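You operate a simulated robot arm through the tools that you are given. There is no shell and no other tool.

You are at the controls of a simulated two-armed robot. One attempt, no reset.

Task
Seat the dial thermometer, warm the table to about 55 C and soften the board's yellow lump on square 1.
Fine: lump from the cooling board; thermometer into the brass pocket; red valve at half, then shut; touch its wheel alone, the pipe below is hot.

Only the result counts: the job must be done as asked and must still hold three seconds after the hand-in. Knocking over, shifting, dropping, spilling or breaking anything else fails it.

Robot
Two 7-joint arms with fingered hands on one trunk that stands fixed in place. Base frame: the origin is at the foot of the trunk, x ahead of it, y to its left, z up; the work surface is at about z = 0.92. Lengths are in m, angles in rad, forces in N, time in s.
The left shoulder is at [0.07, 0.172, 1.352], the right one opposite. Each reaches about 1.156 m from its shoulder. Payload 5 kg a hand.
Tool frame (each hand has its own): the origin (TCP) lies between the finger pads and is the grasp point; the fingertips stand 0.043 m ahead of it; z points along the fingers, y is the line along which they close. The gripper opens to 0.144 m; its body begins 0.05 m behind the TCP. The gripper is a hand of 5 fingers: y runs from the thumb to the fingers, the wrist lies at [-0.021, -0.124, -0.221] in the tool frame, and closing takes about 1.5 s.
Orientation is that of the tool frame in the base frame, as a unit quaternion [w, x, y, z]. With the fingers straight down and the wrist toward the robot, the tool's x, y and z point along [0, 1, 0], [1, 0, 0] and [0, 0, -1] of the base frame.

Tools
- The arms move only by the tool send_rows. It takes "left_commands", "right_commands" or both (then of equal length, played together; a hand with none holds still); each is a list of rows, each a list of 6 numbers: the shift along the tool's x, y, z in m, then the turn, a rotation vector about the tool's x, y, z in rad. In form: [[tx, ty, tz, wx, wy, wz], ...]. A call has 1 to 20 rows; each row shifts and turns the commanded pose from where the row before left it, along the tool's axes as they then stand. "left_gripper" and "right_gripper" are, for a hand that has rows, the gripper command, from -1 (fully open) to 1 (shut), values between in proportion, set as the call begins (left out, the last holds). Rows are played at 5 a second. More than 0.05 m and 0.15 rad between two rows, or a gripper value outside its range, and nothing of the call is played. Where a pose cannot be reached the arm comes as near as it can. A force on the tool above 60 N (or 10 N above the force at the start of the call, whichever is more), or a blocked arm, ends the call early, and 0.2 s more pass. The fingers move at their own pace (about 0.045 m/s each) and stop on an object; they squeeze with about 30 N. The grip force told is the motor's: it shows also when the fingers shut on nothing. Time passes only in rows, and 0.2 s behind the last, so rows that do not move let the fingers close. The reply holds the time, the measured pose of the TCP, the force on the tool along the base axes, the opening and the grip force, in the units named above and with some noise, with the torque about the TCP (base axes, N m) and any sound that the robot's microphone picked up.
- Cameras (640 x 400 px; columns grow to the right, rows downward): "scene" is now at [0.132, 0.0404, 1.5913]; the picture's right is [0.43, -0.90, 0.00], its down [-0.47, -0.22, -0.86] and it looks along [0.77, 0.37, -0.52] (base axes); focal length 265 px, centre (320, 200). "left" rides on the left gripper at [-0.086, -0.108, -0.168] in its tool frame; the picture's right is [-0.80, -0.28, 0.53], its down [0.54, -0.73, 0.42] and it looks along [0.27, 0.63, 0.73] (tool axes); focal length 275 px, centre (320, 200). "right" rides on the right gripper at [0.086, -0.109, -0.168] in its tool frame; the picture's right is [-0.80, 0.28, -0.53], its down [-0.54, -0.73, 0.42] and it looks along [-0.27, 0.63, 0.73] (tool axes); focal length 275 px, centre (320, 200). There is no depth. A picture from a camera that has moved, and an enlarged one, comes with that camera's place and axes in the base frame and with its lens.
- capture(camera): a new picture of that camera. No time passes.
- slide_trunk(by): slides the trunk up (or, below 0, down) by that many m; the arms and the scene camera ride with it, the base frame stays. It gives what a move gives, with no picture.
- preshape(shape, hand): the hand has 5 fingers and takes this shape, open, in about a second: jaw (thumb against the fingers, like two jaws); tri (thumb and two fingers); tip (a fingertip pinch); poke (one finger out to press); point (the index stretched); flat (the hand flat); cup (the hand cupped); fist (a fist). The gripper value then closes the fingers along that shape, each until it touches; the sizes above hold for jaw. It gives what a move gives, with no picture.
- turn_head(pan, tilt): turns the head with the scene camera to pan (to the left, within 1.501 rad either way) and tilt (down, from -0.506 to 1.204), counted from straight ahead of the robot. It gives what a move gives.
- inspect(camera, box): a new picture of the part [left, top, right, bottom] of that camera's present view, enlarged. No time passes.
- sign_off(): hands the job in; it is judged then, once.

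Places have to be worked out from the pictures, the camera data and where the tool is seen. Open the grippers and draw the arms clear of the work before you hand the job in, unless the task says otherwise.

The tools are called after "Emit:" as name(argument=value, ...) on one line, values as JSON. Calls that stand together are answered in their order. send_rows: Moves the arms, as the interface text tells. Its arguments: {"type":"object","properties":{"left_commands":{"type":"array","items":{"type":"array","items":{"type":"number"}}},"left_gripper":{"type":"number"},"right_commands":{"type":"array","items":{"type":"array","items":{"type":"number"}}},"right_gripper":{"type":"number"}},"required":[]} The other tools are called the same way: slide_trunk (by) moves the trunk up or down; preshape (shape, hand) gives the hand a shape; turn_head (pan, tilt) turns the head that bears the scene camera; capture (camera) takes a picture; inspect (camera, box) takes an enlarged picture of a part of a camera's view; sign_off () hands the job in.

At the start:

```text
t: 0.0
left_ee_pos: [0.4755, 0.5095, 1.2821]
left_orientation: [0.0, 0.708, 0.706, 0.001]
left_ft_force: [0.3, 0.0, 0.6]
left_moment: [-0.03, -0.03, 0.0]
left_opening: 0.1436
left_gripper_force: 0.0
left_shape: jaw
right_ee_pos: [0.7734, 0.0793, 1.3553]
right_orientation: [0.001, 0.707, 0.707, 0.0]
right_ft_force: [0.2, 0.4, 0.4]
right_moment: [0.01, -0.01, 0.03]
right_opening: 0.1434
right_gripper_force: 0.1
right_shape: jaw
trunk travel left (down, up): [-0.45, 0.49]
head pan, tilt (commanded): [0.449, 0.543]
```

scene: 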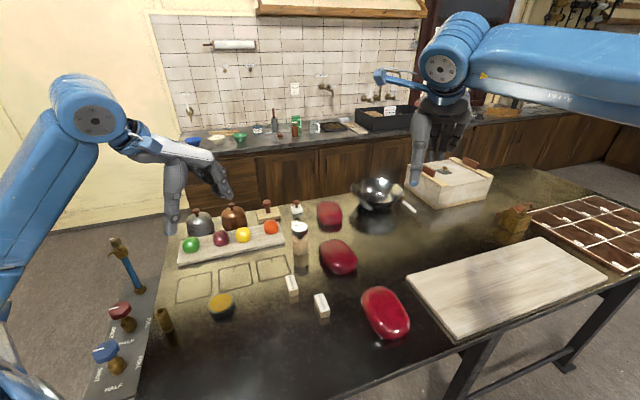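
right: 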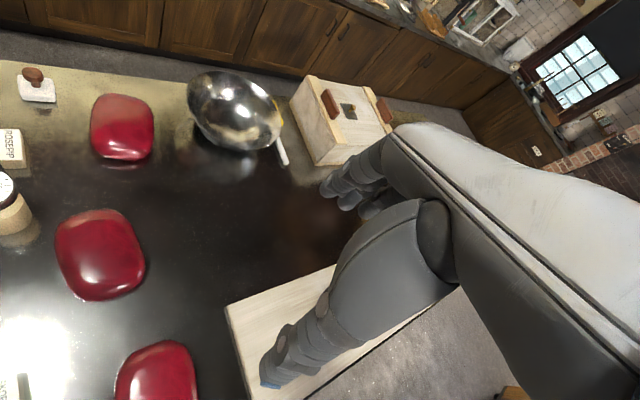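
left: 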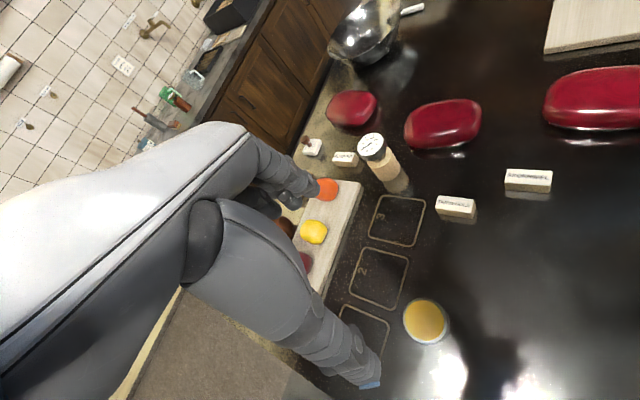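

I'll begin by looking closely at the parts of the scene that matter: the valves, the thermometer, the board with lumps and the squares.

Emit:
inspect(camera="scene", box=[80, 220, 240, 400])

Emit:
inspect(camera="scene", box=[160, 180, 360, 330])

Emit:
inspect(camera="left", box=[280, 80, 480, 380])

```text
2.22 times, centred on (160, 310) of scene
camera zoom: at [0.132, 0.0404, 1.5913], right [0.43, -0.9, 0.0], down [-0.47, -0.22, -0.86], along [0.77, 0.37, -0.52], focal length 589 px, centre (676, -44)
```

zoom: 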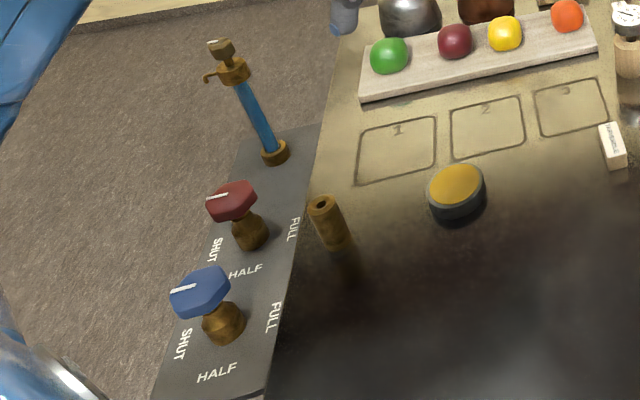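

```text
2.67 times, centred on (260, 255) of scene
camera zoom: at [0.132, 0.0404, 1.5913], right [0.43, -0.9, 0.0], down [-0.47, -0.22, -0.86], along [0.77, 0.37, -0.52], focal length 707 px, centre (480, 53)
```

zoom: 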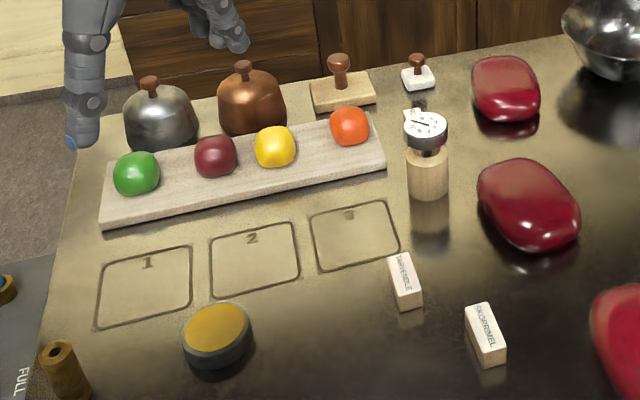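

```text
1.33 times, centred on (380, 230) of left
camera zoom: at [0.3669, 0.4233, 1.4502], right [-0.28, -0.8, -0.53], down [-0.73, 0.54, -0.42], along [0.63, 0.27, -0.73], focal length 367 px, centre (240, 160)
```

zoom: 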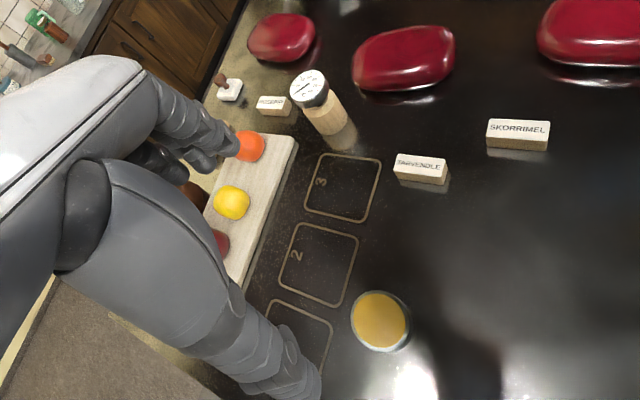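

The table seems turned about 45° with squares 1-3 running diagonally; the thermometer stands in a wooden holder near (0.77, 0.43) and the brass pocket near (0.345, 0.60). I'll zoom in more on each for detail.

Emit:
inspect(camera="scene", box=[270, 190, 330, 270])

Emit:
inspect(camera="scene", box=[85, 280, 185, 400])

Emit:
inspect(camera="left", box=[290, 120, 430, 220])

Emit:
inspect(camera="scene", box=[170, 200, 300, 270])

```text
5.00 times, centred on (300, 230) of scene
camera zoom: at [0.132, 0.0404, 1.5913], right [0.43, -0.9, 0.0], down [-0.47, -0.22, -0.86], along [0.77, 0.37, -0.52], focal length 1325 px, centre (420, 50)
```

zoom: 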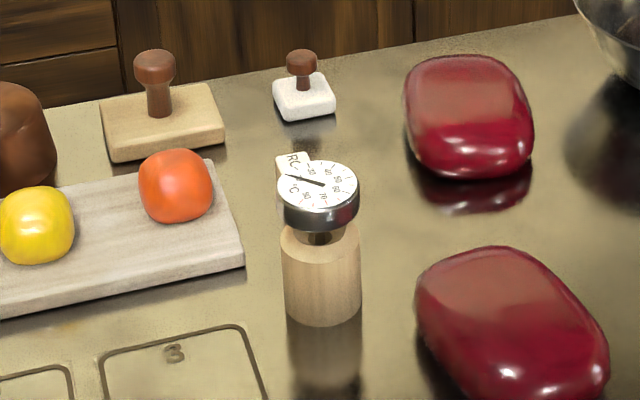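

```text
3.33 times, centred on (135, 340) of scene
camera zoom: at [0.132, 0.0404, 1.5913], right [0.43, -0.9, 0.0], down [-0.47, -0.22, -0.86], along [0.77, 0.37, -0.52], focal length 883 px, centre (937, -267)
```

zoom: 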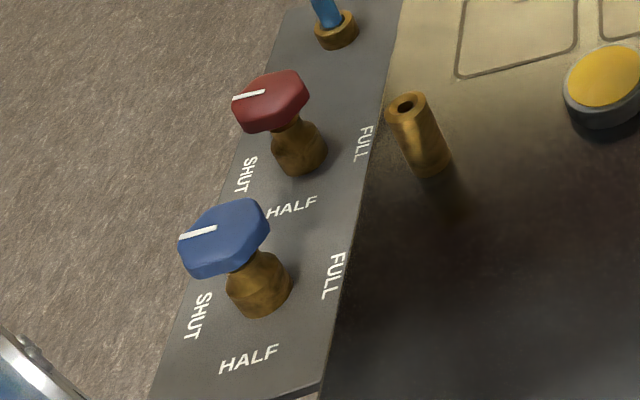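

```text
4.00 times, centred on (360, 170) of left
camera zoom: at [0.3669, 0.4233, 1.4502], right [-0.28, -0.8, -0.53], down [-0.73, 0.54, -0.42], along [0.63, 0.27, -0.73], focal length 1101 px, centre (160, 320)
```

zoom: 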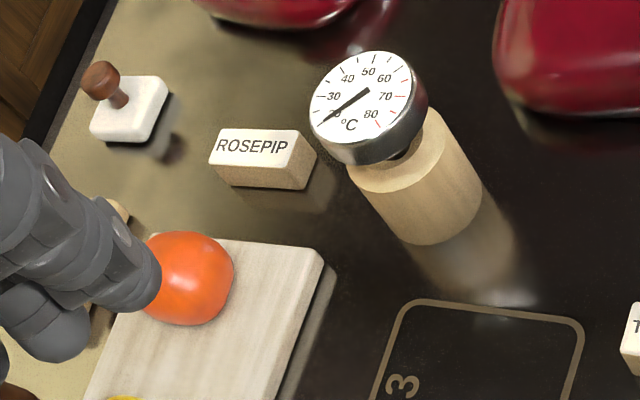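

```text
4.92 times, centred on (235, 235) of scene
camera zoom: at [0.132, 0.0404, 1.5913], right [0.43, -0.9, 0.0], down [-0.47, -0.22, -0.86], along [0.77, 0.37, -0.52], focal length 1304 px, centre (738, 28)
```

zoom: 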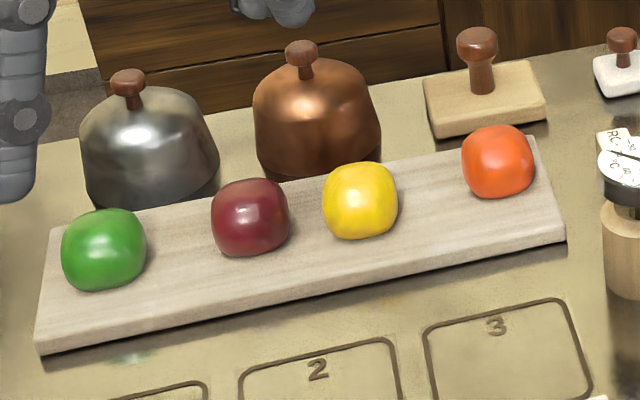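

The thermometer reads about 20 °C with its dial top near (0.78, 0.43, 1.025). I'll yaw the left hand 45° to match the table so its camera can see the valves and pocket.

Emit:
send_rows(left_commands=[[0, 0, 0, 0, 0, -0.131], [0, 0, 0, 0, 0, -0.131], [0, 0, 0, 0, 0, -0.131], [0, 0, 0, 0, 0, -0.131], [0, 0, 0, 0, 0, -0.131], [0, 0, 0, 0, 0, -0.13]])

Emit:
capture(camera="left")

Emit:
capture(camera="scene")

```text
t: 1.4
left_ee_pos: [0.4752, 0.5098, 1.2836]
left_orientation: [0.0, 0.382, 0.924, 0.001]
left_ft_force: [1.1, 0.4, -0.3]
left_moment: [0.03, 0.01, 0.02]
left_opening: 0.1438
left_gripper_force: 0.1
left_shape: jaw
right_ee_pos: [0.7732, 0.0789, 1.3546]
right_orientation: [0.0, 0.707, 0.707, 0.0]
right_ft_force: [-0.1, 0.1, -0.2]
right_moment: [0.02, 0.0, -0.02]
right_opening: 0.1437
right_gripper_force: 0.0
right_shape: jaw
trunk travel left (down, up): [-0.45, 0.49]
head pan, tilt (commanded): [0.449, 0.543]
```

```text
taken
camera left: at [0.4599, 0.3711, 1.4503], right [0.36, -0.76, -0.53], down [-0.9, -0.13, -0.42], along [0.25, 0.63, -0.73], focal length 275 px, centre (320, 200)
```

left: 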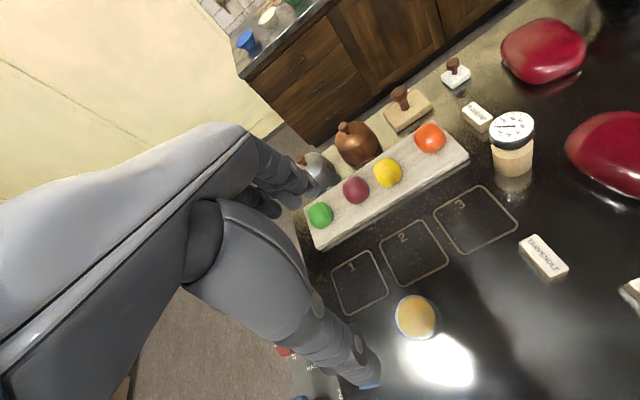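

```text
taken
camera scene: at [0.1318, 0.0396, 1.5913], right [0.43, -0.9, 0.0], down [-0.47, -0.22, -0.86], along [0.77, 0.37, -0.52], focal length 265 px, centre (320, 200)
```

scene: 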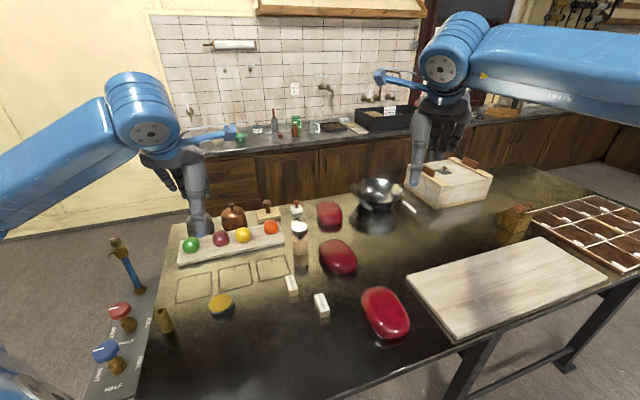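

The camera sees lump and squares consistently with my estimates (lump ≈ (0.716, 0.643), square 1 ≈ (0.48, 0.649)). Next I shift the left hand towards the robot's left to view the pocket and valves from above.

Emit:
send_rows(left_commands=[[0.0389, -0.02, 0, 0, 0, 0], [0.0389, -0.02, 0, 0, 0, 0], [0.0389, -0.02, 0, 0, 0, 0]])

Emit:
capture(camera="left")

```text
t: 2.4
left_ee_pos: [0.3714, 0.5653, 1.3527]
left_orientation: [0.091, 0.382, 0.919, 0.037]
left_ft_force: [-0.3, -0.9, 0.9]
left_moment: [0.02, 0.03, 0.03]
left_opening: 0.1434
left_gripper_force: 0.0
left_shape: jaw
left hand out of reach, approached as far as the arm can: row 2, 3
right_ee_pos: [0.7719, 0.0785, 1.3569]
right_orientation: [0.0, 0.707, 0.708, 0.0]
right_ft_force: [-0.7, -0.3, -0.2]
right_moment: [0.01, -0.04, 0.01]
right_opening: 0.1435
right_gripper_force: 0.1
right_shape: jaw
trunk travel left (down, up): [-0.45, 0.49]
head pan, tilt (commanded): [0.449, 0.543]
stopped in row 3 (left hand): the arm was blocked; the commanded pose is now the measured one
```

```text
taken
camera left: at [0.3213, 0.4277, 1.5135], right [0.46, -0.77, -0.45], down [-0.8, -0.13, -0.59], along [0.39, 0.63, -0.67], focal length 275 px, centre (320, 200)
```

left: 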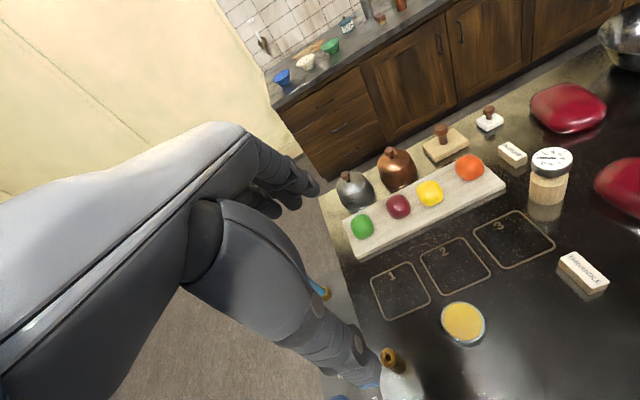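

The arm folded to its minimum reach here. Raising the trunk 0.3 m will give the left arm room to work near the pocket and valve, so I do that now.

Emit:
slide_trunk(by=0.3)

Emit:
capture(camera="scene")

Emit:
capture(camera="left")

```text
t: 5.4
left_ee_pos: [0.3729, 0.5652, 1.6514]
left_orientation: [0.091, 0.382, 0.919, 0.037]
left_ft_force: [0.1, -0.1, 0.6]
left_moment: [-0.02, 0.01, 0.03]
left_opening: 0.1437
left_gripper_force: 0.1
left_shape: jaw
right_ee_pos: [0.773, 0.0802, 1.6557]
right_orientation: [0.0, 0.706, 0.708, -0.001]
right_ft_force: [-1.4, -0.7, -0.3]
right_moment: [0.02, 0.0, -0.01]
right_opening: 0.1436
right_gripper_force: 0.2
right_shape: jaw
trunk travel left (down, up): [-0.75, 0.19]
head pan, tilt (commanded): [0.449, 0.543]
```

```text
taken
camera scene: at [0.1321, 0.0405, 1.8913], right [0.43, -0.9, 0.0], down [-0.47, -0.22, -0.86], along [0.77, 0.37, -0.52], focal length 265 px, centre (320, 200)
```

scene: 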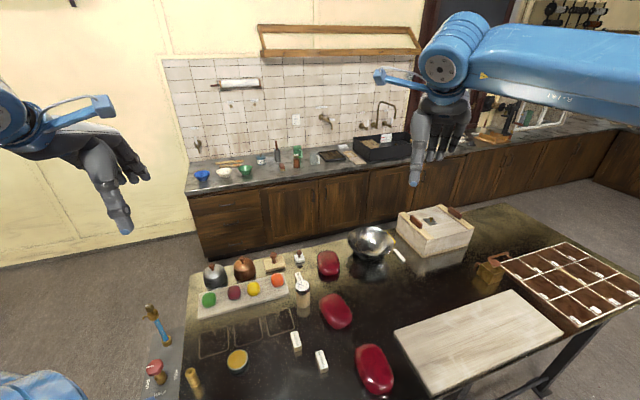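

```text
taken
camera left: at [0.3231, 0.4285, 1.8128], right [0.46, -0.77, -0.45], down [-0.8, -0.13, -0.59], along [0.39, 0.63, -0.67], focal length 275 px, centre (320, 200)
```

left: 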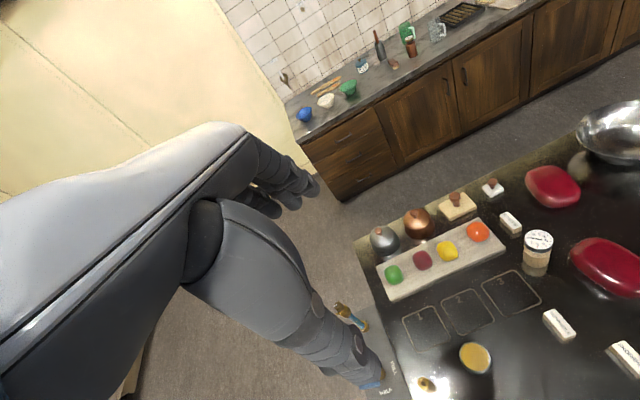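

Now I turn the head toward the pocket/valve area for an accurate look (the trunk shift gives me a stereo baseline), and level the left hand while lowering it a bit.

Emit:
turn_head(pan=1.0, tilt=0.95)

Emit:
inspect(camera="scene", box=[270, 150, 470, 300])

Emit:
capture(camera="scene")

```text
t: 6.4
left_ee_pos: [0.3724, 0.5673, 1.6518]
left_orientation: [0.091, 0.382, 0.919, 0.036]
left_ft_force: [-0.1, -0.4, -0.2]
left_moment: [-0.02, 0.04, -0.02]
left_opening: 0.1435
left_gripper_force: 0.1
left_shape: jaw
right_ee_pos: [0.773, 0.0782, 1.6567]
right_orientation: [0.0, 0.707, 0.707, -0.001]
right_ft_force: [0.6, -0.6, 0.3]
right_moment: [0.04, -0.01, -0.03]
right_opening: 0.1436
right_gripper_force: 0.1
right_shape: jaw
trunk travel left (down, up): [-0.75, 0.19]
head pan, tilt (commanded): [1.0, 0.949]
```

```text
2.67 times, centred on (370, 225) of scene
camera zoom: at [0.0903, 0.0625, 1.8578], right [0.84, -0.54, 0.0], down [-0.44, -0.68, -0.58], along [0.31, 0.49, -0.81], focal length 707 px, centre (187, 133)
```

zoom: 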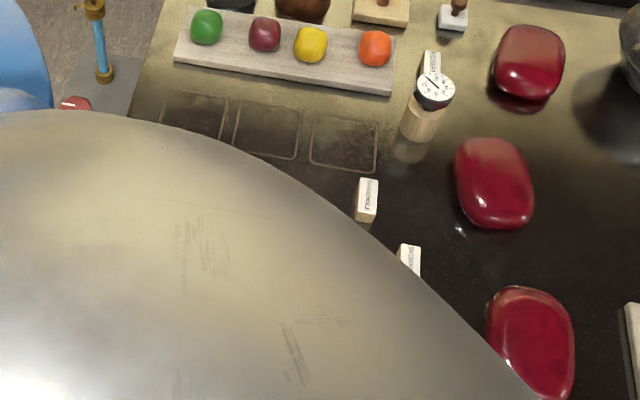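

```text
taken
camera scene: at [0.0903, 0.0625, 1.8578], right [0.84, -0.54, 0.0], down [-0.44, -0.68, -0.58], along [0.31, 0.49, -0.81], focal length 265 px, centre (320, 200)
```

scene: 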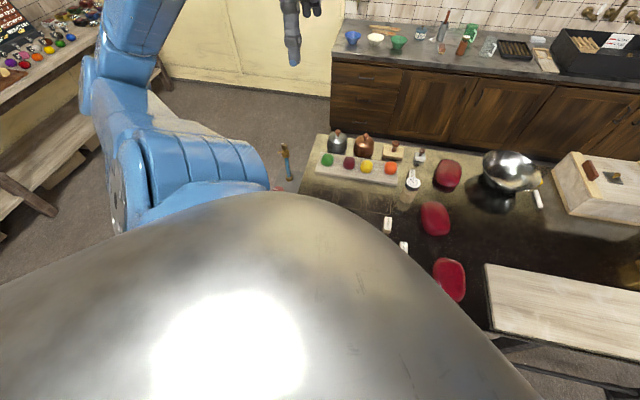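

The robot's own shoulder blocks that head pose; I'll use a smaller pan and tilt.

Emit:
turn_head(pan=0.5, tilt=0.72)

Emit:
capture(camera="scene")

```text
t: 7.3
left_ee_pos: [0.3724, 0.5675, 1.6504]
left_orientation: [0.091, 0.381, 0.919, 0.037]
left_ft_force: [-0.7, -0.6, -1.1]
left_moment: [-0.01, -0.02, -0.01]
left_opening: 0.1438
left_gripper_force: 0.0
left_shape: jaw
right_ee_pos: [0.7732, 0.0791, 1.657]
right_orientation: [0.0, 0.707, 0.707, 0.0]
right_ft_force: [-0.2, 0.1, -0.3]
right_moment: [-0.03, 0.01, 0.01]
right_opening: 0.1435
right_gripper_force: 0.0
right_shape: jaw
trunk travel left (down, up): [-0.75, 0.19]
head pan, tilt (commanded): [0.499, 0.721]
```

```text
taken
camera scene: at [0.1247, 0.0416, 1.8757], right [0.48, -0.88, 0.0], down [-0.58, -0.32, -0.75], along [0.66, 0.36, -0.66], focal length 265 px, centre (320, 200)
```

scene: 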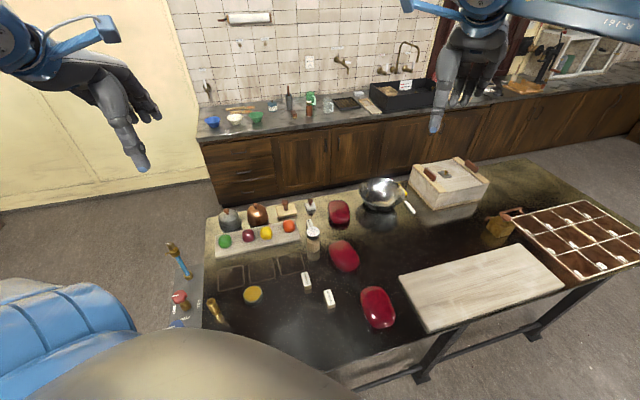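

The red valve and pocket are both visible now. I'll zoom on them for triangulation against the lower-trunk view.

Emit:
inspect(camera="scene", box=[160, 270, 240, 330])

Emit:
inspect(camera="scene", box=[200, 200, 340, 310])

```text
6.67 times, centred on (200, 300) of scene
camera zoom: at [0.1247, 0.0416, 1.8757], right [0.48, -0.88, 0.0], down [-0.58, -0.32, -0.75], along [0.66, 0.36, -0.66], focal length 1767 px, centre (1120, -467)
```

zoom: 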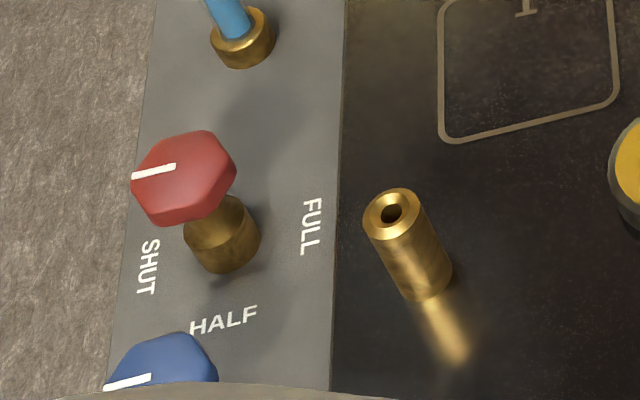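

```text
3.64 times, centred on (270, 255) of scene
camera zoom: at [0.1247, 0.0416, 1.8757], right [0.48, -0.88, 0.0], down [-0.58, -0.32, -0.75], along [0.66, 0.36, -0.66], focal length 964 px, centre (502, 0)
```

zoom: 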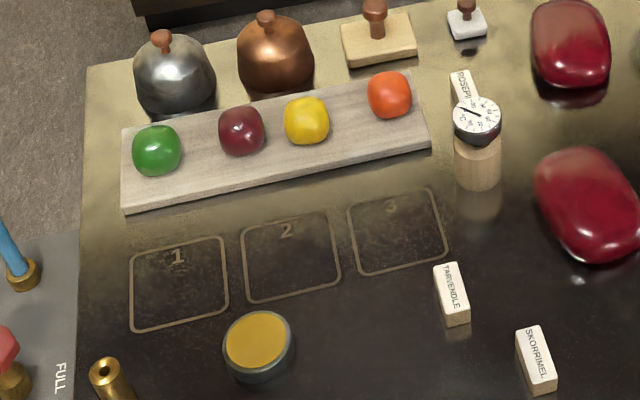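

Triangulation gives pocket top ≈ (0.3465, 0.598, 0.9955), red wheel top ≈ (0.32, 0.745, 0.953), yellow lump centre ≈ (0.725, 0.653, 0.952). I'll look at the shape of the left hand in jaw and then in tri to judge which fits between lump and dome.

Emit:
inspect(camera="scene", box=[0, 10, 200, 190])

Emit:
preshape(hand="left", shape="tri")

Emit:
inspect(camera="scene", box=[0, 10, 200, 190])

Emit:
capture(camera="left")

```text
2.22 times, centred on (100, 100) of scene
camera zoom: at [0.1247, 0.0416, 1.8757], right [0.48, -0.88, 0.0], down [-0.58, -0.32, -0.75], along [0.66, 0.36, -0.66], focal length 589 px, centre (809, 422)
```

zoom: 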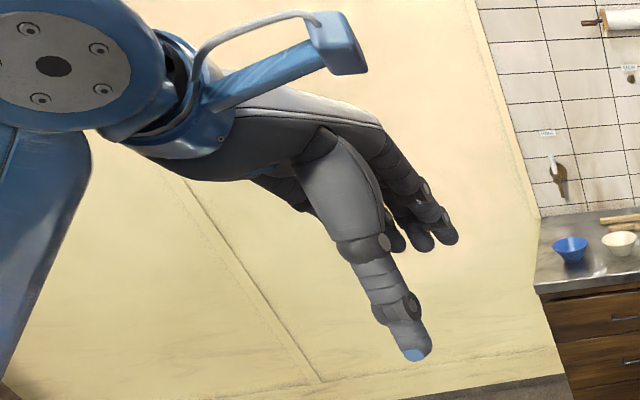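

```text
t: 8.2
left_ee_pos: [0.3725, 0.5661, 1.6521]
left_orientation: [0.091, 0.381, 0.919, 0.037]
left_ft_force: [1.0, 0.3, 0.3]
left_moment: [0.01, 0.0, -0.01]
left_opening: 0.1435
left_gripper_force: 0.0
left_shape: tri
right_ee_pos: [0.7729, 0.0795, 1.6564]
right_orientation: [-0.001, 0.706, 0.708, 0.0]
right_ft_force: [-0.3, -0.1, -0.2]
right_moment: [0.0, -0.01, -0.01]
right_opening: 0.1436
right_gripper_force: 0.1
right_shape: jaw
trunk travel left (down, up): [-0.75, 0.19]
head pan, tilt (commanded): [0.499, 0.721]
```

```text
2.22 times, centred on (100, 100) of scene
camera zoom: at [0.1248, 0.0416, 1.8758], right [0.48, -0.88, 0.0], down [-0.58, -0.32, -0.75], along [0.66, 0.36, -0.66], focal length 589 px, centre (809, 422)
```

zoom: 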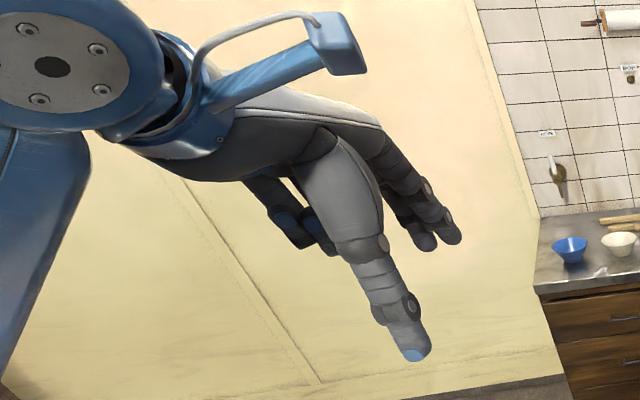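

```text
taken
camera left: at [0.323, 0.4285, 1.8129], right [0.46, -0.77, -0.45], down [-0.8, -0.13, -0.59], along [0.39, 0.63, -0.67], focal length 275 px, centre (320, 200)
```

left: 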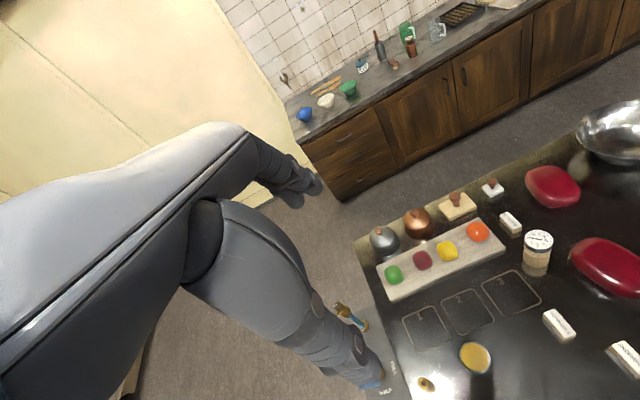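

Tri gives a thumb-plus-two-finger grip centred on the TCP, with ring and pinky tucked up clear. I level the left hand and move it above the yellow lump at about z = 1.15 with the fingers partly closed.

Emit:
send_rows(left_commands=[[0, 0, 0, 0.069, 0.07, -0.001], [0, 0, 0, 0.069, 0.07, -0.001], [-0.0134, 0.0222, 0.0357, 0, 0, 0], [-0.0134, 0.0222, 0.0357, 0, 0, 0], [-0.0134, 0.0222, 0.0357, 0, 0, 0], [-0.0134, 0.0222, 0.0357, 0, 0, 0], [-0.0134, 0.0222, 0.0357, 0, 0, 0], [-0.0134, 0.0222, 0.0357, 0, 0, 0], [-0.0134, 0.0222, 0.0357, 0, 0, 0], [-0.0134, 0.0222, 0.0357, 0, 0, 0], [-0.0134, 0.0222, 0.0357, 0, 0, 0], [-0.0134, 0.0222, 0.0357, 0, 0, 0], [-0.0134, 0.0222, 0.0357, 0, 0, 0], [-0.0134, 0.0222, 0.0357, 0, 0, 0], [-0.0134, 0.0222, 0.0357, 0, 0, 0], [-0.0134, 0.0222, 0.0357, 0, 0, 0]], left_gripper=-0.25)

Emit:
capture(camera="left")

Emit:
capture(camera="scene")

```text
t: 11.6
left_ee_pos: [0.7286, 0.6526, 1.1527]
left_orientation: [0.0, 0.383, 0.924, 0.0]
left_ft_force: [0.6, 0.5, 0.1]
left_moment: [-0.02, 0.03, -0.03]
left_opening: 0.0902
left_gripper_force: 0.1
left_shape: tri
right_ee_pos: [0.776, 0.0798, 1.6549]
right_orientation: [0.0, 0.707, 0.707, -0.001]
right_ft_force: [-0.1, 0.3, 0.4]
right_moment: [0.01, 0.05, -0.01]
right_opening: 0.1436
right_gripper_force: 0.1
right_shape: jaw
trunk travel left (down, up): [-0.75, 0.19]
head pan, tilt (commanded): [0.499, 0.721]
```

```text
taken
camera left: at [0.7102, 0.5136, 1.3206], right [0.36, -0.76, -0.53], down [-0.9, -0.13, -0.42], along [0.25, 0.63, -0.73], focal length 275 px, centre (320, 200)
```

left: 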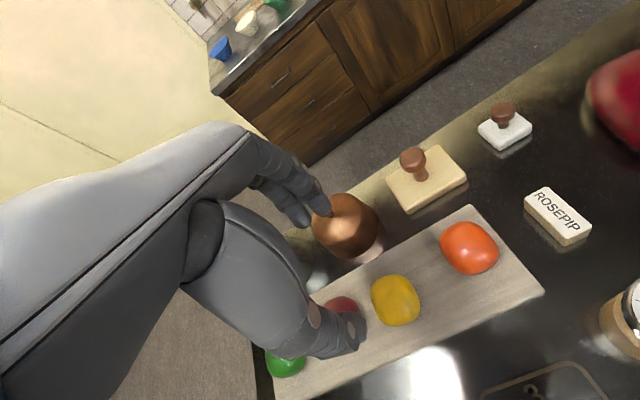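

```text
taken
camera scene: at [0.1274, 0.0416, 1.8756], right [0.48, -0.88, 0.0], down [-0.58, -0.32, -0.75], along [0.66, 0.36, -0.66], focal length 265 px, centre (320, 200)
```

scene: 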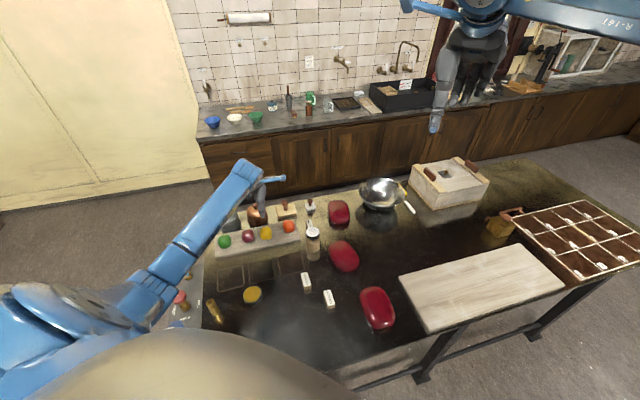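

The hand is above the board; the lump shows at about (396, 300) in the hand camera, giving lump ≈ (0.723, 0.649). I'll zoom in to refine before descending.

Emit:
inspect(camera="left", box=[260, 180, 500, 400])

Emit:
inspect(camera="scene", box=[200, 160, 340, 270])

```text
1.82 times, centred on (380, 290) of left
camera zoom: at [0.7102, 0.5136, 1.3206], right [0.36, -0.76, -0.53], down [-0.9, -0.13, -0.42], along [0.25, 0.63, -0.73], focal length 500 px, centre (211, 36)
```

zoom: 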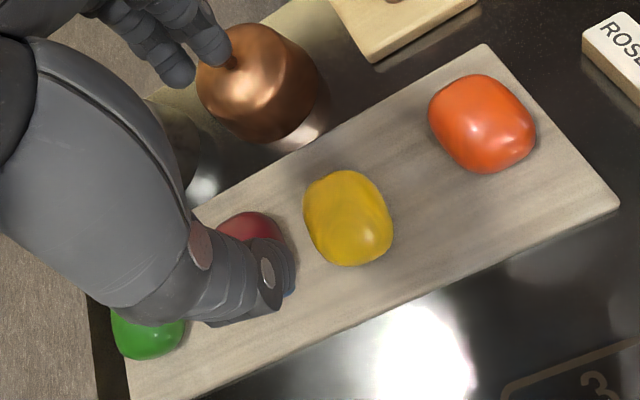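

```text
3.64 times, centred on (270, 215) of scene
camera zoom: at [0.1274, 0.0416, 1.8756], right [0.48, -0.88, 0.0], down [-0.58, -0.32, -0.75], along [0.66, 0.36, -0.66], focal length 964 px, centre (502, 146)
```

zoom: 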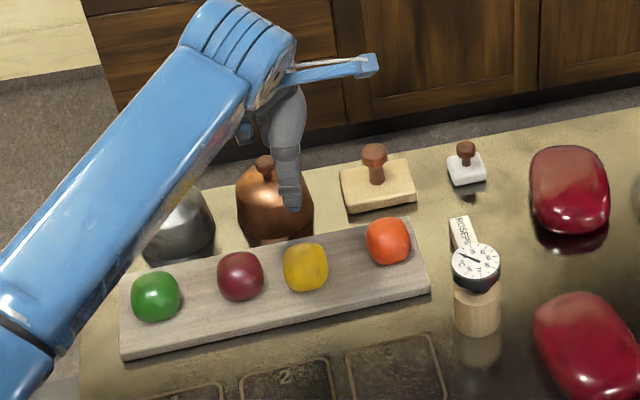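

Grip centre sits about 4 mm to tool +x, so I nudge the hand a few mm and lower to z ≈ 1.03 to check alignment around the lump.

Emit:
send_rows(left_commands=[[-0.0033, -0.0061, 0, 0, 0, 0], [0, 0, 0.04, 0, 0, 0], [0, 0, 0.04, 0, 0, 0], [0, 0, 0.04, 0, 0, 0], [0, 0, 0, 0, 0, 0]])

Emit:
inspect(camera="left", box=[220, 150, 460, 370])

Emit:
inspect(camera="scene", box=[210, 190, 310, 270])

```text
t: 12.8
left_ee_pos: [0.7228, 0.6476, 1.0336]
left_orientation: [0.001, 0.382, 0.924, -0.001]
left_ft_force: [-0.3, 0.8, -0.6]
left_moment: [0.01, -0.01, -0.01]
left_opening: 0.0905
left_gripper_force: 0.0
left_shape: tri
right_ee_pos: [0.7735, 0.0787, 1.6552]
right_orientation: [0.0, 0.707, 0.708, 0.0]
right_ft_force: [0.3, 0.6, 0.1]
right_moment: [-0.02, -0.02, 0.0]
right_opening: 0.1437
right_gripper_force: 0.1
right_shape: jaw
trunk travel left (down, up): [-0.75, 0.19]
head pan, tilt (commanded): [0.499, 0.721]
```

```text
1.82 times, centred on (340, 260) of left
camera zoom: at [0.707, 0.5084, 1.1998], right [0.36, -0.76, -0.53], down [-0.9, -0.13, -0.42], along [0.25, 0.63, -0.73], focal length 500 px, centre (284, 91)
```

zoom: 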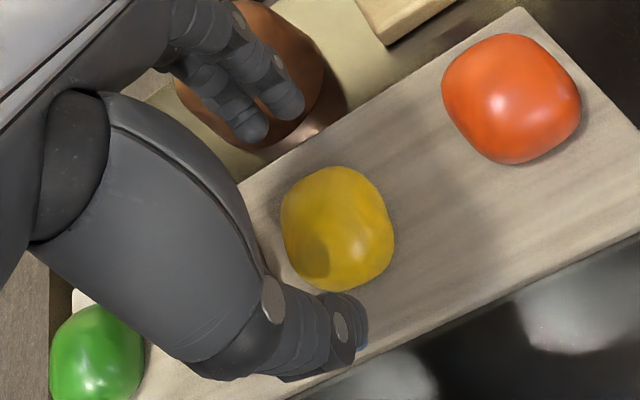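

```text
5.00 times, centred on (260, 230) of scene
camera zoom: at [0.1246, 0.0412, 1.8758], right [0.48, -0.88, 0.0], down [-0.58, -0.32, -0.75], along [0.66, 0.36, -0.66], focal length 1325 px, centre (620, 50)
```

zoom: 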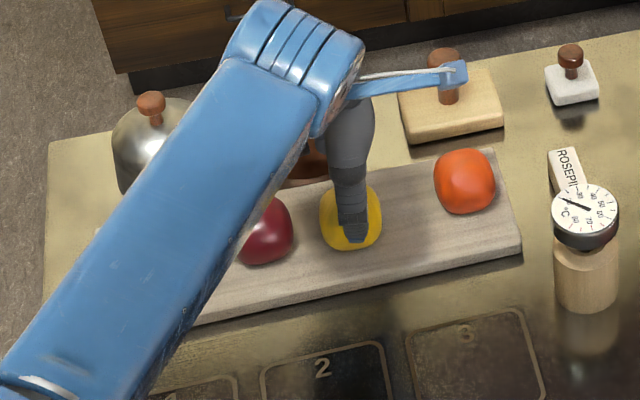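

The lump sits between thumb and fingers as seen from both cameras (lump ≈ (0.721, 0.646, 0.96)). I lower the last 4 cm, then close to grip it.

Emit:
send_rows(left_commands=[[-0.0035, -0.002, 0.015, 0, 0, 0], [0, 0, 0.015, 0, 0, 0], [0, 0, 0.013, 0, 0, 0], [0, 0, 0, 0, 0, 0]])

Emit:
inspect(camera="left", box=[220, 150, 460, 370])

Emit:
inspect(camera="scene", box=[230, 200, 300, 260])

```text
t: 13.8
left_ee_pos: [0.7263, 0.6429, 0.9894]
left_orientation: [0.0, 0.383, 0.924, 0.0]
left_ft_force: [-1.5, -0.1, -0.1]
left_moment: [-0.01, 0.0, 0.04]
left_opening: 0.0904
left_gripper_force: 0.1
left_shape: tri
right_ee_pos: [0.7739, 0.0794, 1.6564]
right_orientation: [0.0, 0.707, 0.708, 0.0]
right_ft_force: [0.6, 1.0, -0.3]
right_moment: [0.03, -0.03, 0.02]
right_opening: 0.1438
right_gripper_force: 0.1
right_shape: jaw
trunk travel left (down, up): [-0.75, 0.19]
head pan, tilt (commanded): [0.499, 0.721]
```

```text
1.82 times, centred on (340, 260) of left
camera zoom: at [0.7094, 0.5049, 1.1564], right [0.36, -0.76, -0.53], down [-0.9, -0.13, -0.42], along [0.25, 0.63, -0.73], focal length 500 px, centre (284, 91)
```

zoom: 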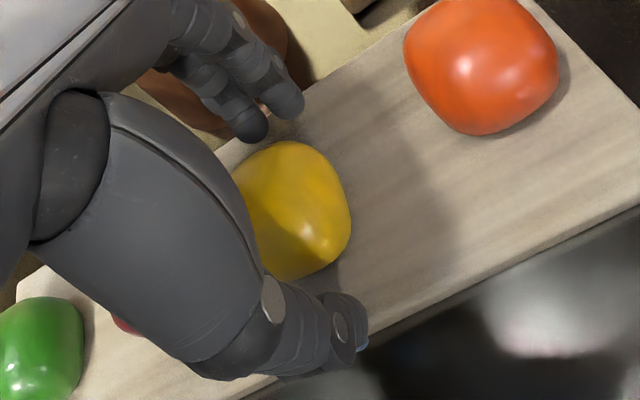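

```text
6.67 times, centred on (265, 230) of scene
camera zoom: at [0.1251, 0.0416, 1.8758], right [0.48, -0.88, 0.0], down [-0.58, -0.32, -0.75], along [0.66, 0.36, -0.66], focal length 1767 px, centre (687, 0)
```

zoom: 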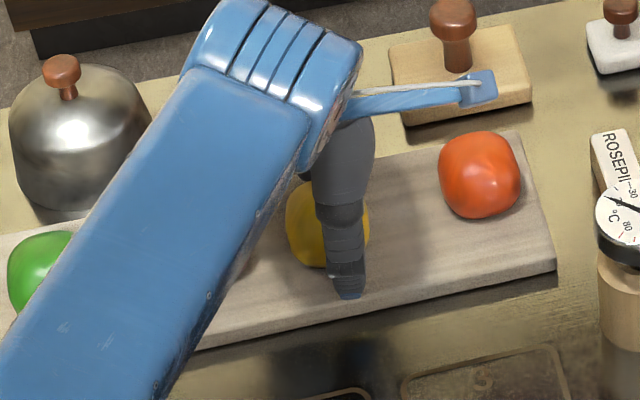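

Alignment looks good (lump about 6 mm toward tool +x, right between the pads). Closing the fingers on the lump now.

Emit:
send_rows(left_commands=[[0, 0, 0, 0, 0, 0], [0, 0, 0, 0, 0, 0], [0, 0, 0, 0, 0, 0], [0, 0, 0, 0, 0, 0], [0, 0, 0, 0, 0, 0], [0, 0, 0, 0, 0, 0], [0, 0, 0, 0, 0, 0], [0, 0, 0, 0, 0, 0]], left_gripper=0.6)

Emit:
inspect(camera="left", box=[220, 150, 460, 370])

```text
t: 15.6
left_ee_pos: [0.7266, 0.6434, 0.9883]
left_orientation: [0.0, 0.383, 0.924, 0.0]
left_ft_force: [-0.2, -0.3, -0.6]
left_moment: [0.0, 0.0, 0.0]
left_opening: 0.053
left_gripper_force: 30.4
left_shape: tri
right_ee_pos: [0.7729, 0.0797, 1.6561]
right_orientation: [0.0, 0.706, 0.708, 0.001]
right_ft_force: [-0.3, 0.8, -0.6]
right_moment: [-0.01, 0.0, 0.01]
right_opening: 0.1438
right_gripper_force: 0.0
right_shape: jaw
trunk travel left (down, up): [-0.75, 0.19]
head pan, tilt (commanded): [0.499, 0.721]
```

```text
1.82 times, centred on (340, 260) of left
camera zoom: at [0.7094, 0.5049, 1.1565], right [0.36, -0.76, -0.53], down [-0.9, -0.13, -0.42], along [0.25, 0.63, -0.73], focal length 500 px, centre (284, 91)
```

zoom: 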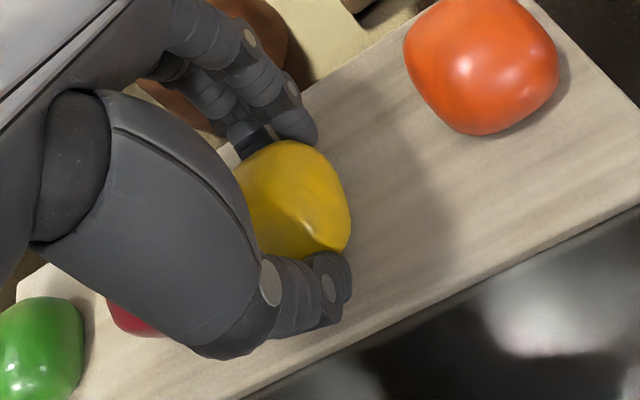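

The grip holds at 0.053 m with 30 N. I lift straight up and check the lump comes along.

Emit:
send_rows(left_commands=[[0, 0, -0.02, 0, 0, 0], [0, 0, -0.03, 0, 0, 0], [0, 0, -0.035, 0, 0, 0], [0, 0, -0.035, 0, 0, 0]])

Emit:
inspect(camera="left", box=[220, 150, 460, 370])

Emit:
inspect(camera="scene", box=[200, 160, 340, 320])

```text
t: 16.6
left_ee_pos: [0.7252, 0.6409, 1.1059]
left_orientation: [-0.001, 0.382, 0.924, -0.001]
left_ft_force: [0.1, -0.2, -1.2]
left_moment: [0.01, -0.05, 0.0]
left_opening: 0.0529
left_gripper_force: 29.6
left_shape: tri
right_ee_pos: [0.7745, 0.0795, 1.6568]
right_orientation: [0.0, 0.707, 0.707, 0.0]
right_ft_force: [0.0, 1.2, 0.5]
right_moment: [0.05, -0.01, 0.02]
right_opening: 0.1437
right_gripper_force: 0.0
right_shape: jaw
trunk travel left (down, up): [-0.75, 0.19]
head pan, tilt (commanded): [0.499, 0.721]
```

```text
1.82 times, centred on (340, 260) of left
camera zoom: at [0.7088, 0.5032, 1.2741], right [0.36, -0.76, -0.53], down [-0.9, -0.13, -0.42], along [0.25, 0.63, -0.73], focal length 500 px, centre (284, 91)
```

zoom: 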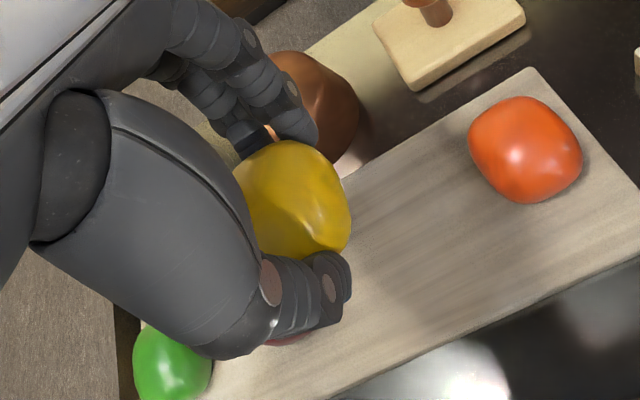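

```text
2.50 times, centred on (270, 240) of scene
camera zoom: at [0.125, 0.0412, 1.8757], right [0.48, -0.88, 0.0], down [-0.58, -0.32, -0.75], along [0.66, 0.36, -0.66], focal length 662 px, centre (445, 100)
```

zoom: 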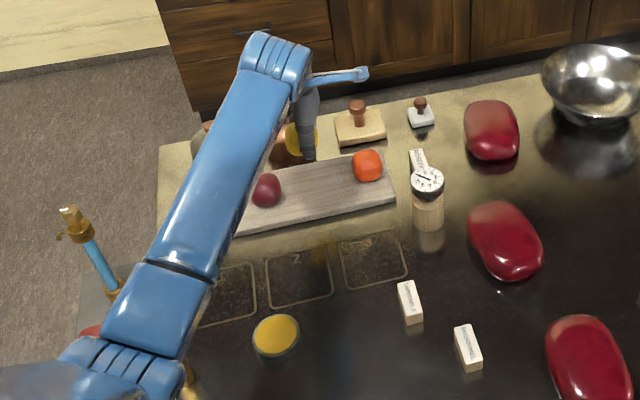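

The lump is securely held. I carry it at z ≈ 1.11 over to above square 1 (≈ (0.480, 0.649)) in two stages, watching the elbow.

Emit:
send_rows(left_commands=[[0.0289, -0.0281, -0.005, 0, 0, 0], [0.0289, -0.0281, -0.005, 0, 0, 0], [0.0289, -0.0281, 0, 0, 0, 0]])

Emit:
capture(camera="scene")

Emit:
capture(camera="left")

```text
t: 17.4
left_ee_pos: [0.6037, 0.6449, 1.1201]
left_orientation: [0.002, 0.383, 0.924, 0.001]
left_ft_force: [0.2, 0.1, -0.5]
left_moment: [0.02, 0.02, -0.02]
left_opening: 0.0526
left_gripper_force: 30.0
left_shape: tri
right_ee_pos: [0.7719, 0.0788, 1.6561]
right_orientation: [0.001, 0.707, 0.707, 0.0]
right_ft_force: [-0.3, -1.3, 1.1]
right_moment: [-0.01, -0.03, 0.02]
right_opening: 0.1438
right_gripper_force: 0.0
right_shape: jaw
trunk travel left (down, up): [-0.75, 0.19]
head pan, tilt (commanded): [0.499, 0.721]
```

```text
taken
camera scene: at [0.1231, 0.041, 1.8759], right [0.48, -0.88, 0.0], down [-0.58, -0.32, -0.75], along [0.66, 0.36, -0.66], focal length 265 px, centre (320, 200)
```

scene: 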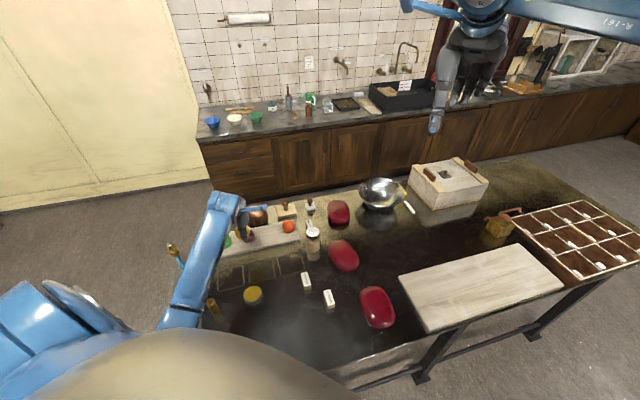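

```text
taken
camera left: at [0.5866, 0.5055, 1.2874], right [0.36, -0.76, -0.53], down [-0.9, -0.13, -0.42], along [0.26, 0.63, -0.73], focal length 275 px, centre (320, 200)
```

left: 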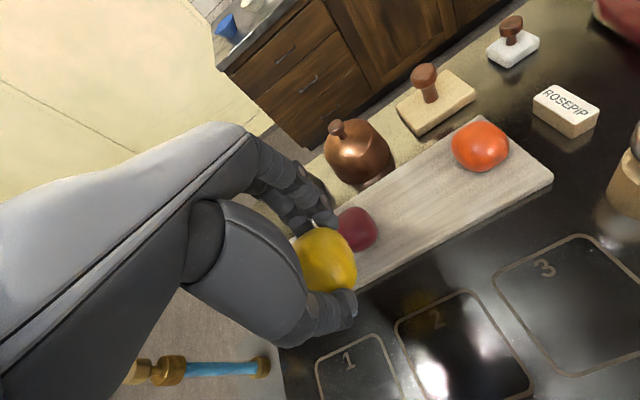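

The transit is clear and the lump is stable in the grip. I continue to directly above square 1.

Emit:
send_rows(left_commands=[[0.0285, -0.0282, 0, 0, 0, 0], [0.0285, -0.0282, 0, 0, 0, 0], [0.0285, -0.0282, 0, 0, 0, 0], [0, 0, 0, 0, 0, 0], [0, 0, 0, 0, 0, 0]])

Emit:
capture(camera="scene")

Emit:
capture(camera="left")

Emit:
inspect(camera="scene", box=[180, 220, 300, 320])

```text
t: 18.6
left_ee_pos: [0.4831, 0.6454, 1.1198]
left_orientation: [0.0, 0.382, 0.924, 0.0]
left_ft_force: [0.2, 0.0, -1.2]
left_moment: [-0.04, -0.01, -0.03]
left_opening: 0.0529
left_gripper_force: 30.4
left_shape: tri
right_ee_pos: [0.7753, 0.081, 1.6552]
right_orientation: [0.0, 0.707, 0.707, -0.001]
right_ft_force: [1.1, -0.5, 0.1]
right_moment: [-0.03, 0.05, -0.03]
right_opening: 0.1437
right_gripper_force: 0.0
right_shape: jaw
trunk travel left (down, up): [-0.75, 0.19]
head pan, tilt (commanded): [0.499, 0.721]
```

```text
taken
camera scene: at [0.1257, 0.0422, 1.8757], right [0.48, -0.88, 0.0], down [-0.58, -0.32, -0.75], along [0.66, 0.36, -0.66], focal length 265 px, centre (320, 200)
```

scene: 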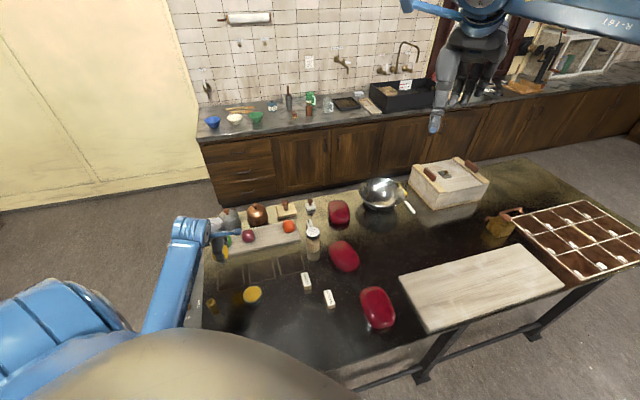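

```text
taken
camera left: at [0.4667, 0.5073, 1.2878], right [0.36, -0.76, -0.53], down [-0.9, -0.13, -0.42], along [0.25, 0.63, -0.73], focal length 275 px, centre (320, 200)
```

left: 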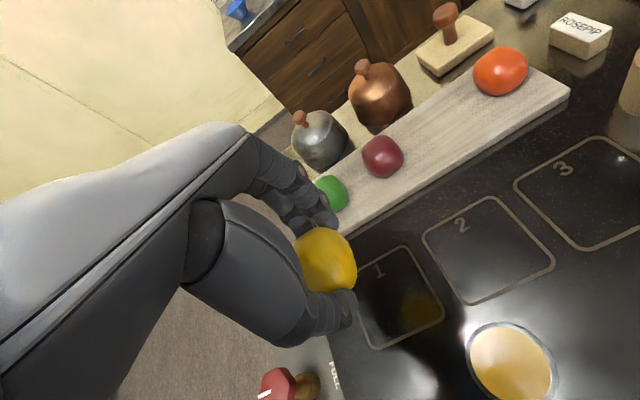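

```text
4.00 times, centred on (240, 270) of scene
camera zoom: at [0.1257, 0.0422, 1.8757], right [0.48, -0.88, 0.0], down [-0.58, -0.32, -0.75], along [0.66, 0.36, -0.66], focal length 1060 px, centre (640, -80)
```

zoom: 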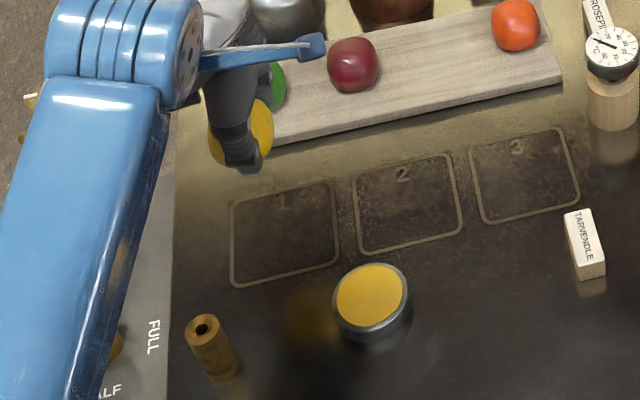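

The lump hangs over square 1, with the drop point computed within a few mm of its centre. I lower to z ≈ 1.0 and re-check.

Emit:
send_rows(left_commands=[[0, 0, 0.04, 0, 0, 0], [0, 0, 0.04, 0, 0, 0], [0, 0, 0.03, 0, 0, 0], [0, 0, 0, 0, 0, 0], [0, 0, 0, 0, 0, 0]])

Emit:
inspect(camera="left", box=[220, 150, 460, 370])

Emit:
inspect(camera="scene", box=[190, 240, 270, 310])

```text
t: 19.8
left_ee_pos: [0.4836, 0.6459, 1.0112]
left_orientation: [0.001, 0.383, 0.924, 0.0]
left_ft_force: [0.0, -0.5, -0.5]
left_moment: [-0.01, 0.0, 0.0]
left_opening: 0.0528
left_gripper_force: 30.1
left_shape: tri
right_ee_pos: [0.775, 0.0789, 1.6548]
right_orientation: [0.0, 0.706, 0.708, 0.0]
right_ft_force: [0.5, 0.6, -0.3]
right_moment: [0.0, 0.02, 0.01]
right_opening: 0.1435
right_gripper_force: 0.0
right_shape: jaw
trunk travel left (down, up): [-0.75, 0.19]
head pan, tilt (commanded): [0.499, 0.721]
```

```text
1.82 times, centred on (340, 260) of left
camera zoom: at [0.4672, 0.5077, 1.1776], right [0.36, -0.76, -0.53], down [-0.9, -0.13, -0.42], along [0.25, 0.63, -0.73], focal length 500 px, centre (284, 91)
```

zoom: 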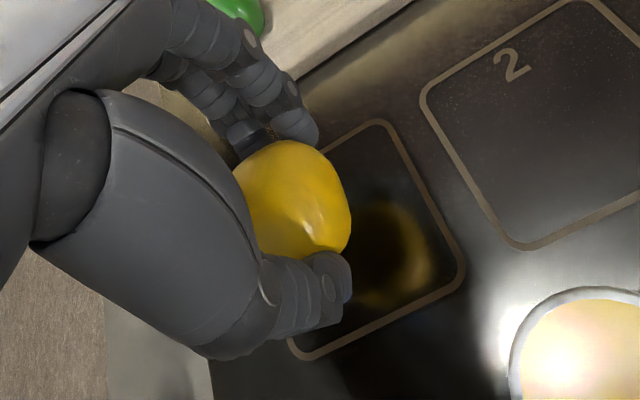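

```text
5.71 times, centred on (230, 275) of scene
camera zoom: at [0.1253, 0.0416, 1.8757], right [0.48, -0.88, 0.0], down [-0.58, -0.32, -0.75], along [0.66, 0.36, -0.66], focal length 1514 px, centre (834, -229)
```

zoom: 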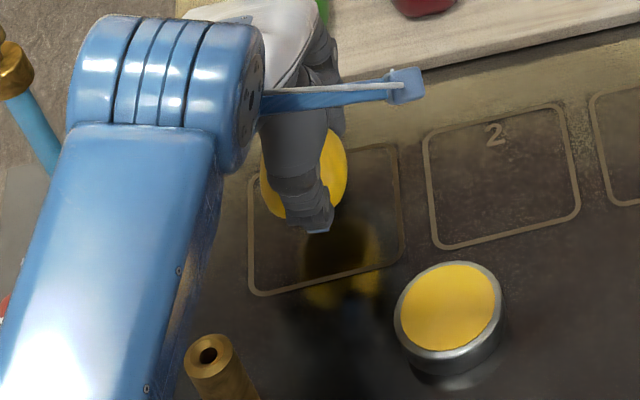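

Lump centre ≈ (0.4815, 0.648) matches square 1's centre ≈ (0.480, 0.648). I lower towards contact, then feel for the table in small steps.

Emit:
send_rows(left_commands=[[0, 0, 0.02, 0, 0, 0], [0, 0, 0.014, 0, 0, 0], [0, 0, 0.004, 0, 0, 0], [0, 0, 0.002, 0, 0, 0], [0, 0, 0, 0, 0, 0], [0, 0, 0, 0, 0, 0]])

Emit:
inspect(camera="scene", box=[190, 240, 270, 310])

```text
t: 21.2
left_ee_pos: [0.4845, 0.6443, 0.9718]
left_orientation: [0.001, 0.383, 0.924, 0.002]
left_ft_force: [0.7, 2.6, 11.7]
left_moment: [0.12, -0.02, 0.08]
left_opening: 0.0533
left_gripper_force: 30.6
left_shape: tri
right_ee_pos: [0.7729, 0.0788, 1.656]
right_orientation: [0.001, 0.707, 0.707, 0.0]
right_ft_force: [0.6, -0.6, 0.1]
right_moment: [0.01, 0.0, -0.03]
right_opening: 0.1437
right_gripper_force: 0.0
right_shape: jaw
trunk travel left (down, up): [-0.75, 0.19]
head pan, tilt (commanded): [0.499, 0.721]
```

```text
5.71 times, centred on (230, 275) of scene
camera zoom: at [0.1237, 0.0401, 1.876], right [0.48, -0.88, 0.0], down [-0.58, -0.32, -0.75], along [0.66, 0.36, -0.66], focal length 1514 px, centre (834, -229)
```

zoom: 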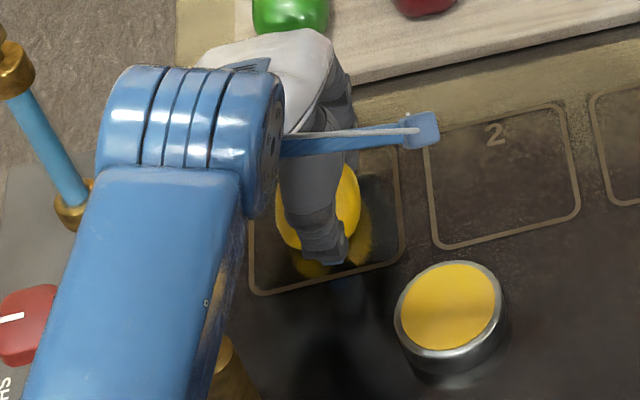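

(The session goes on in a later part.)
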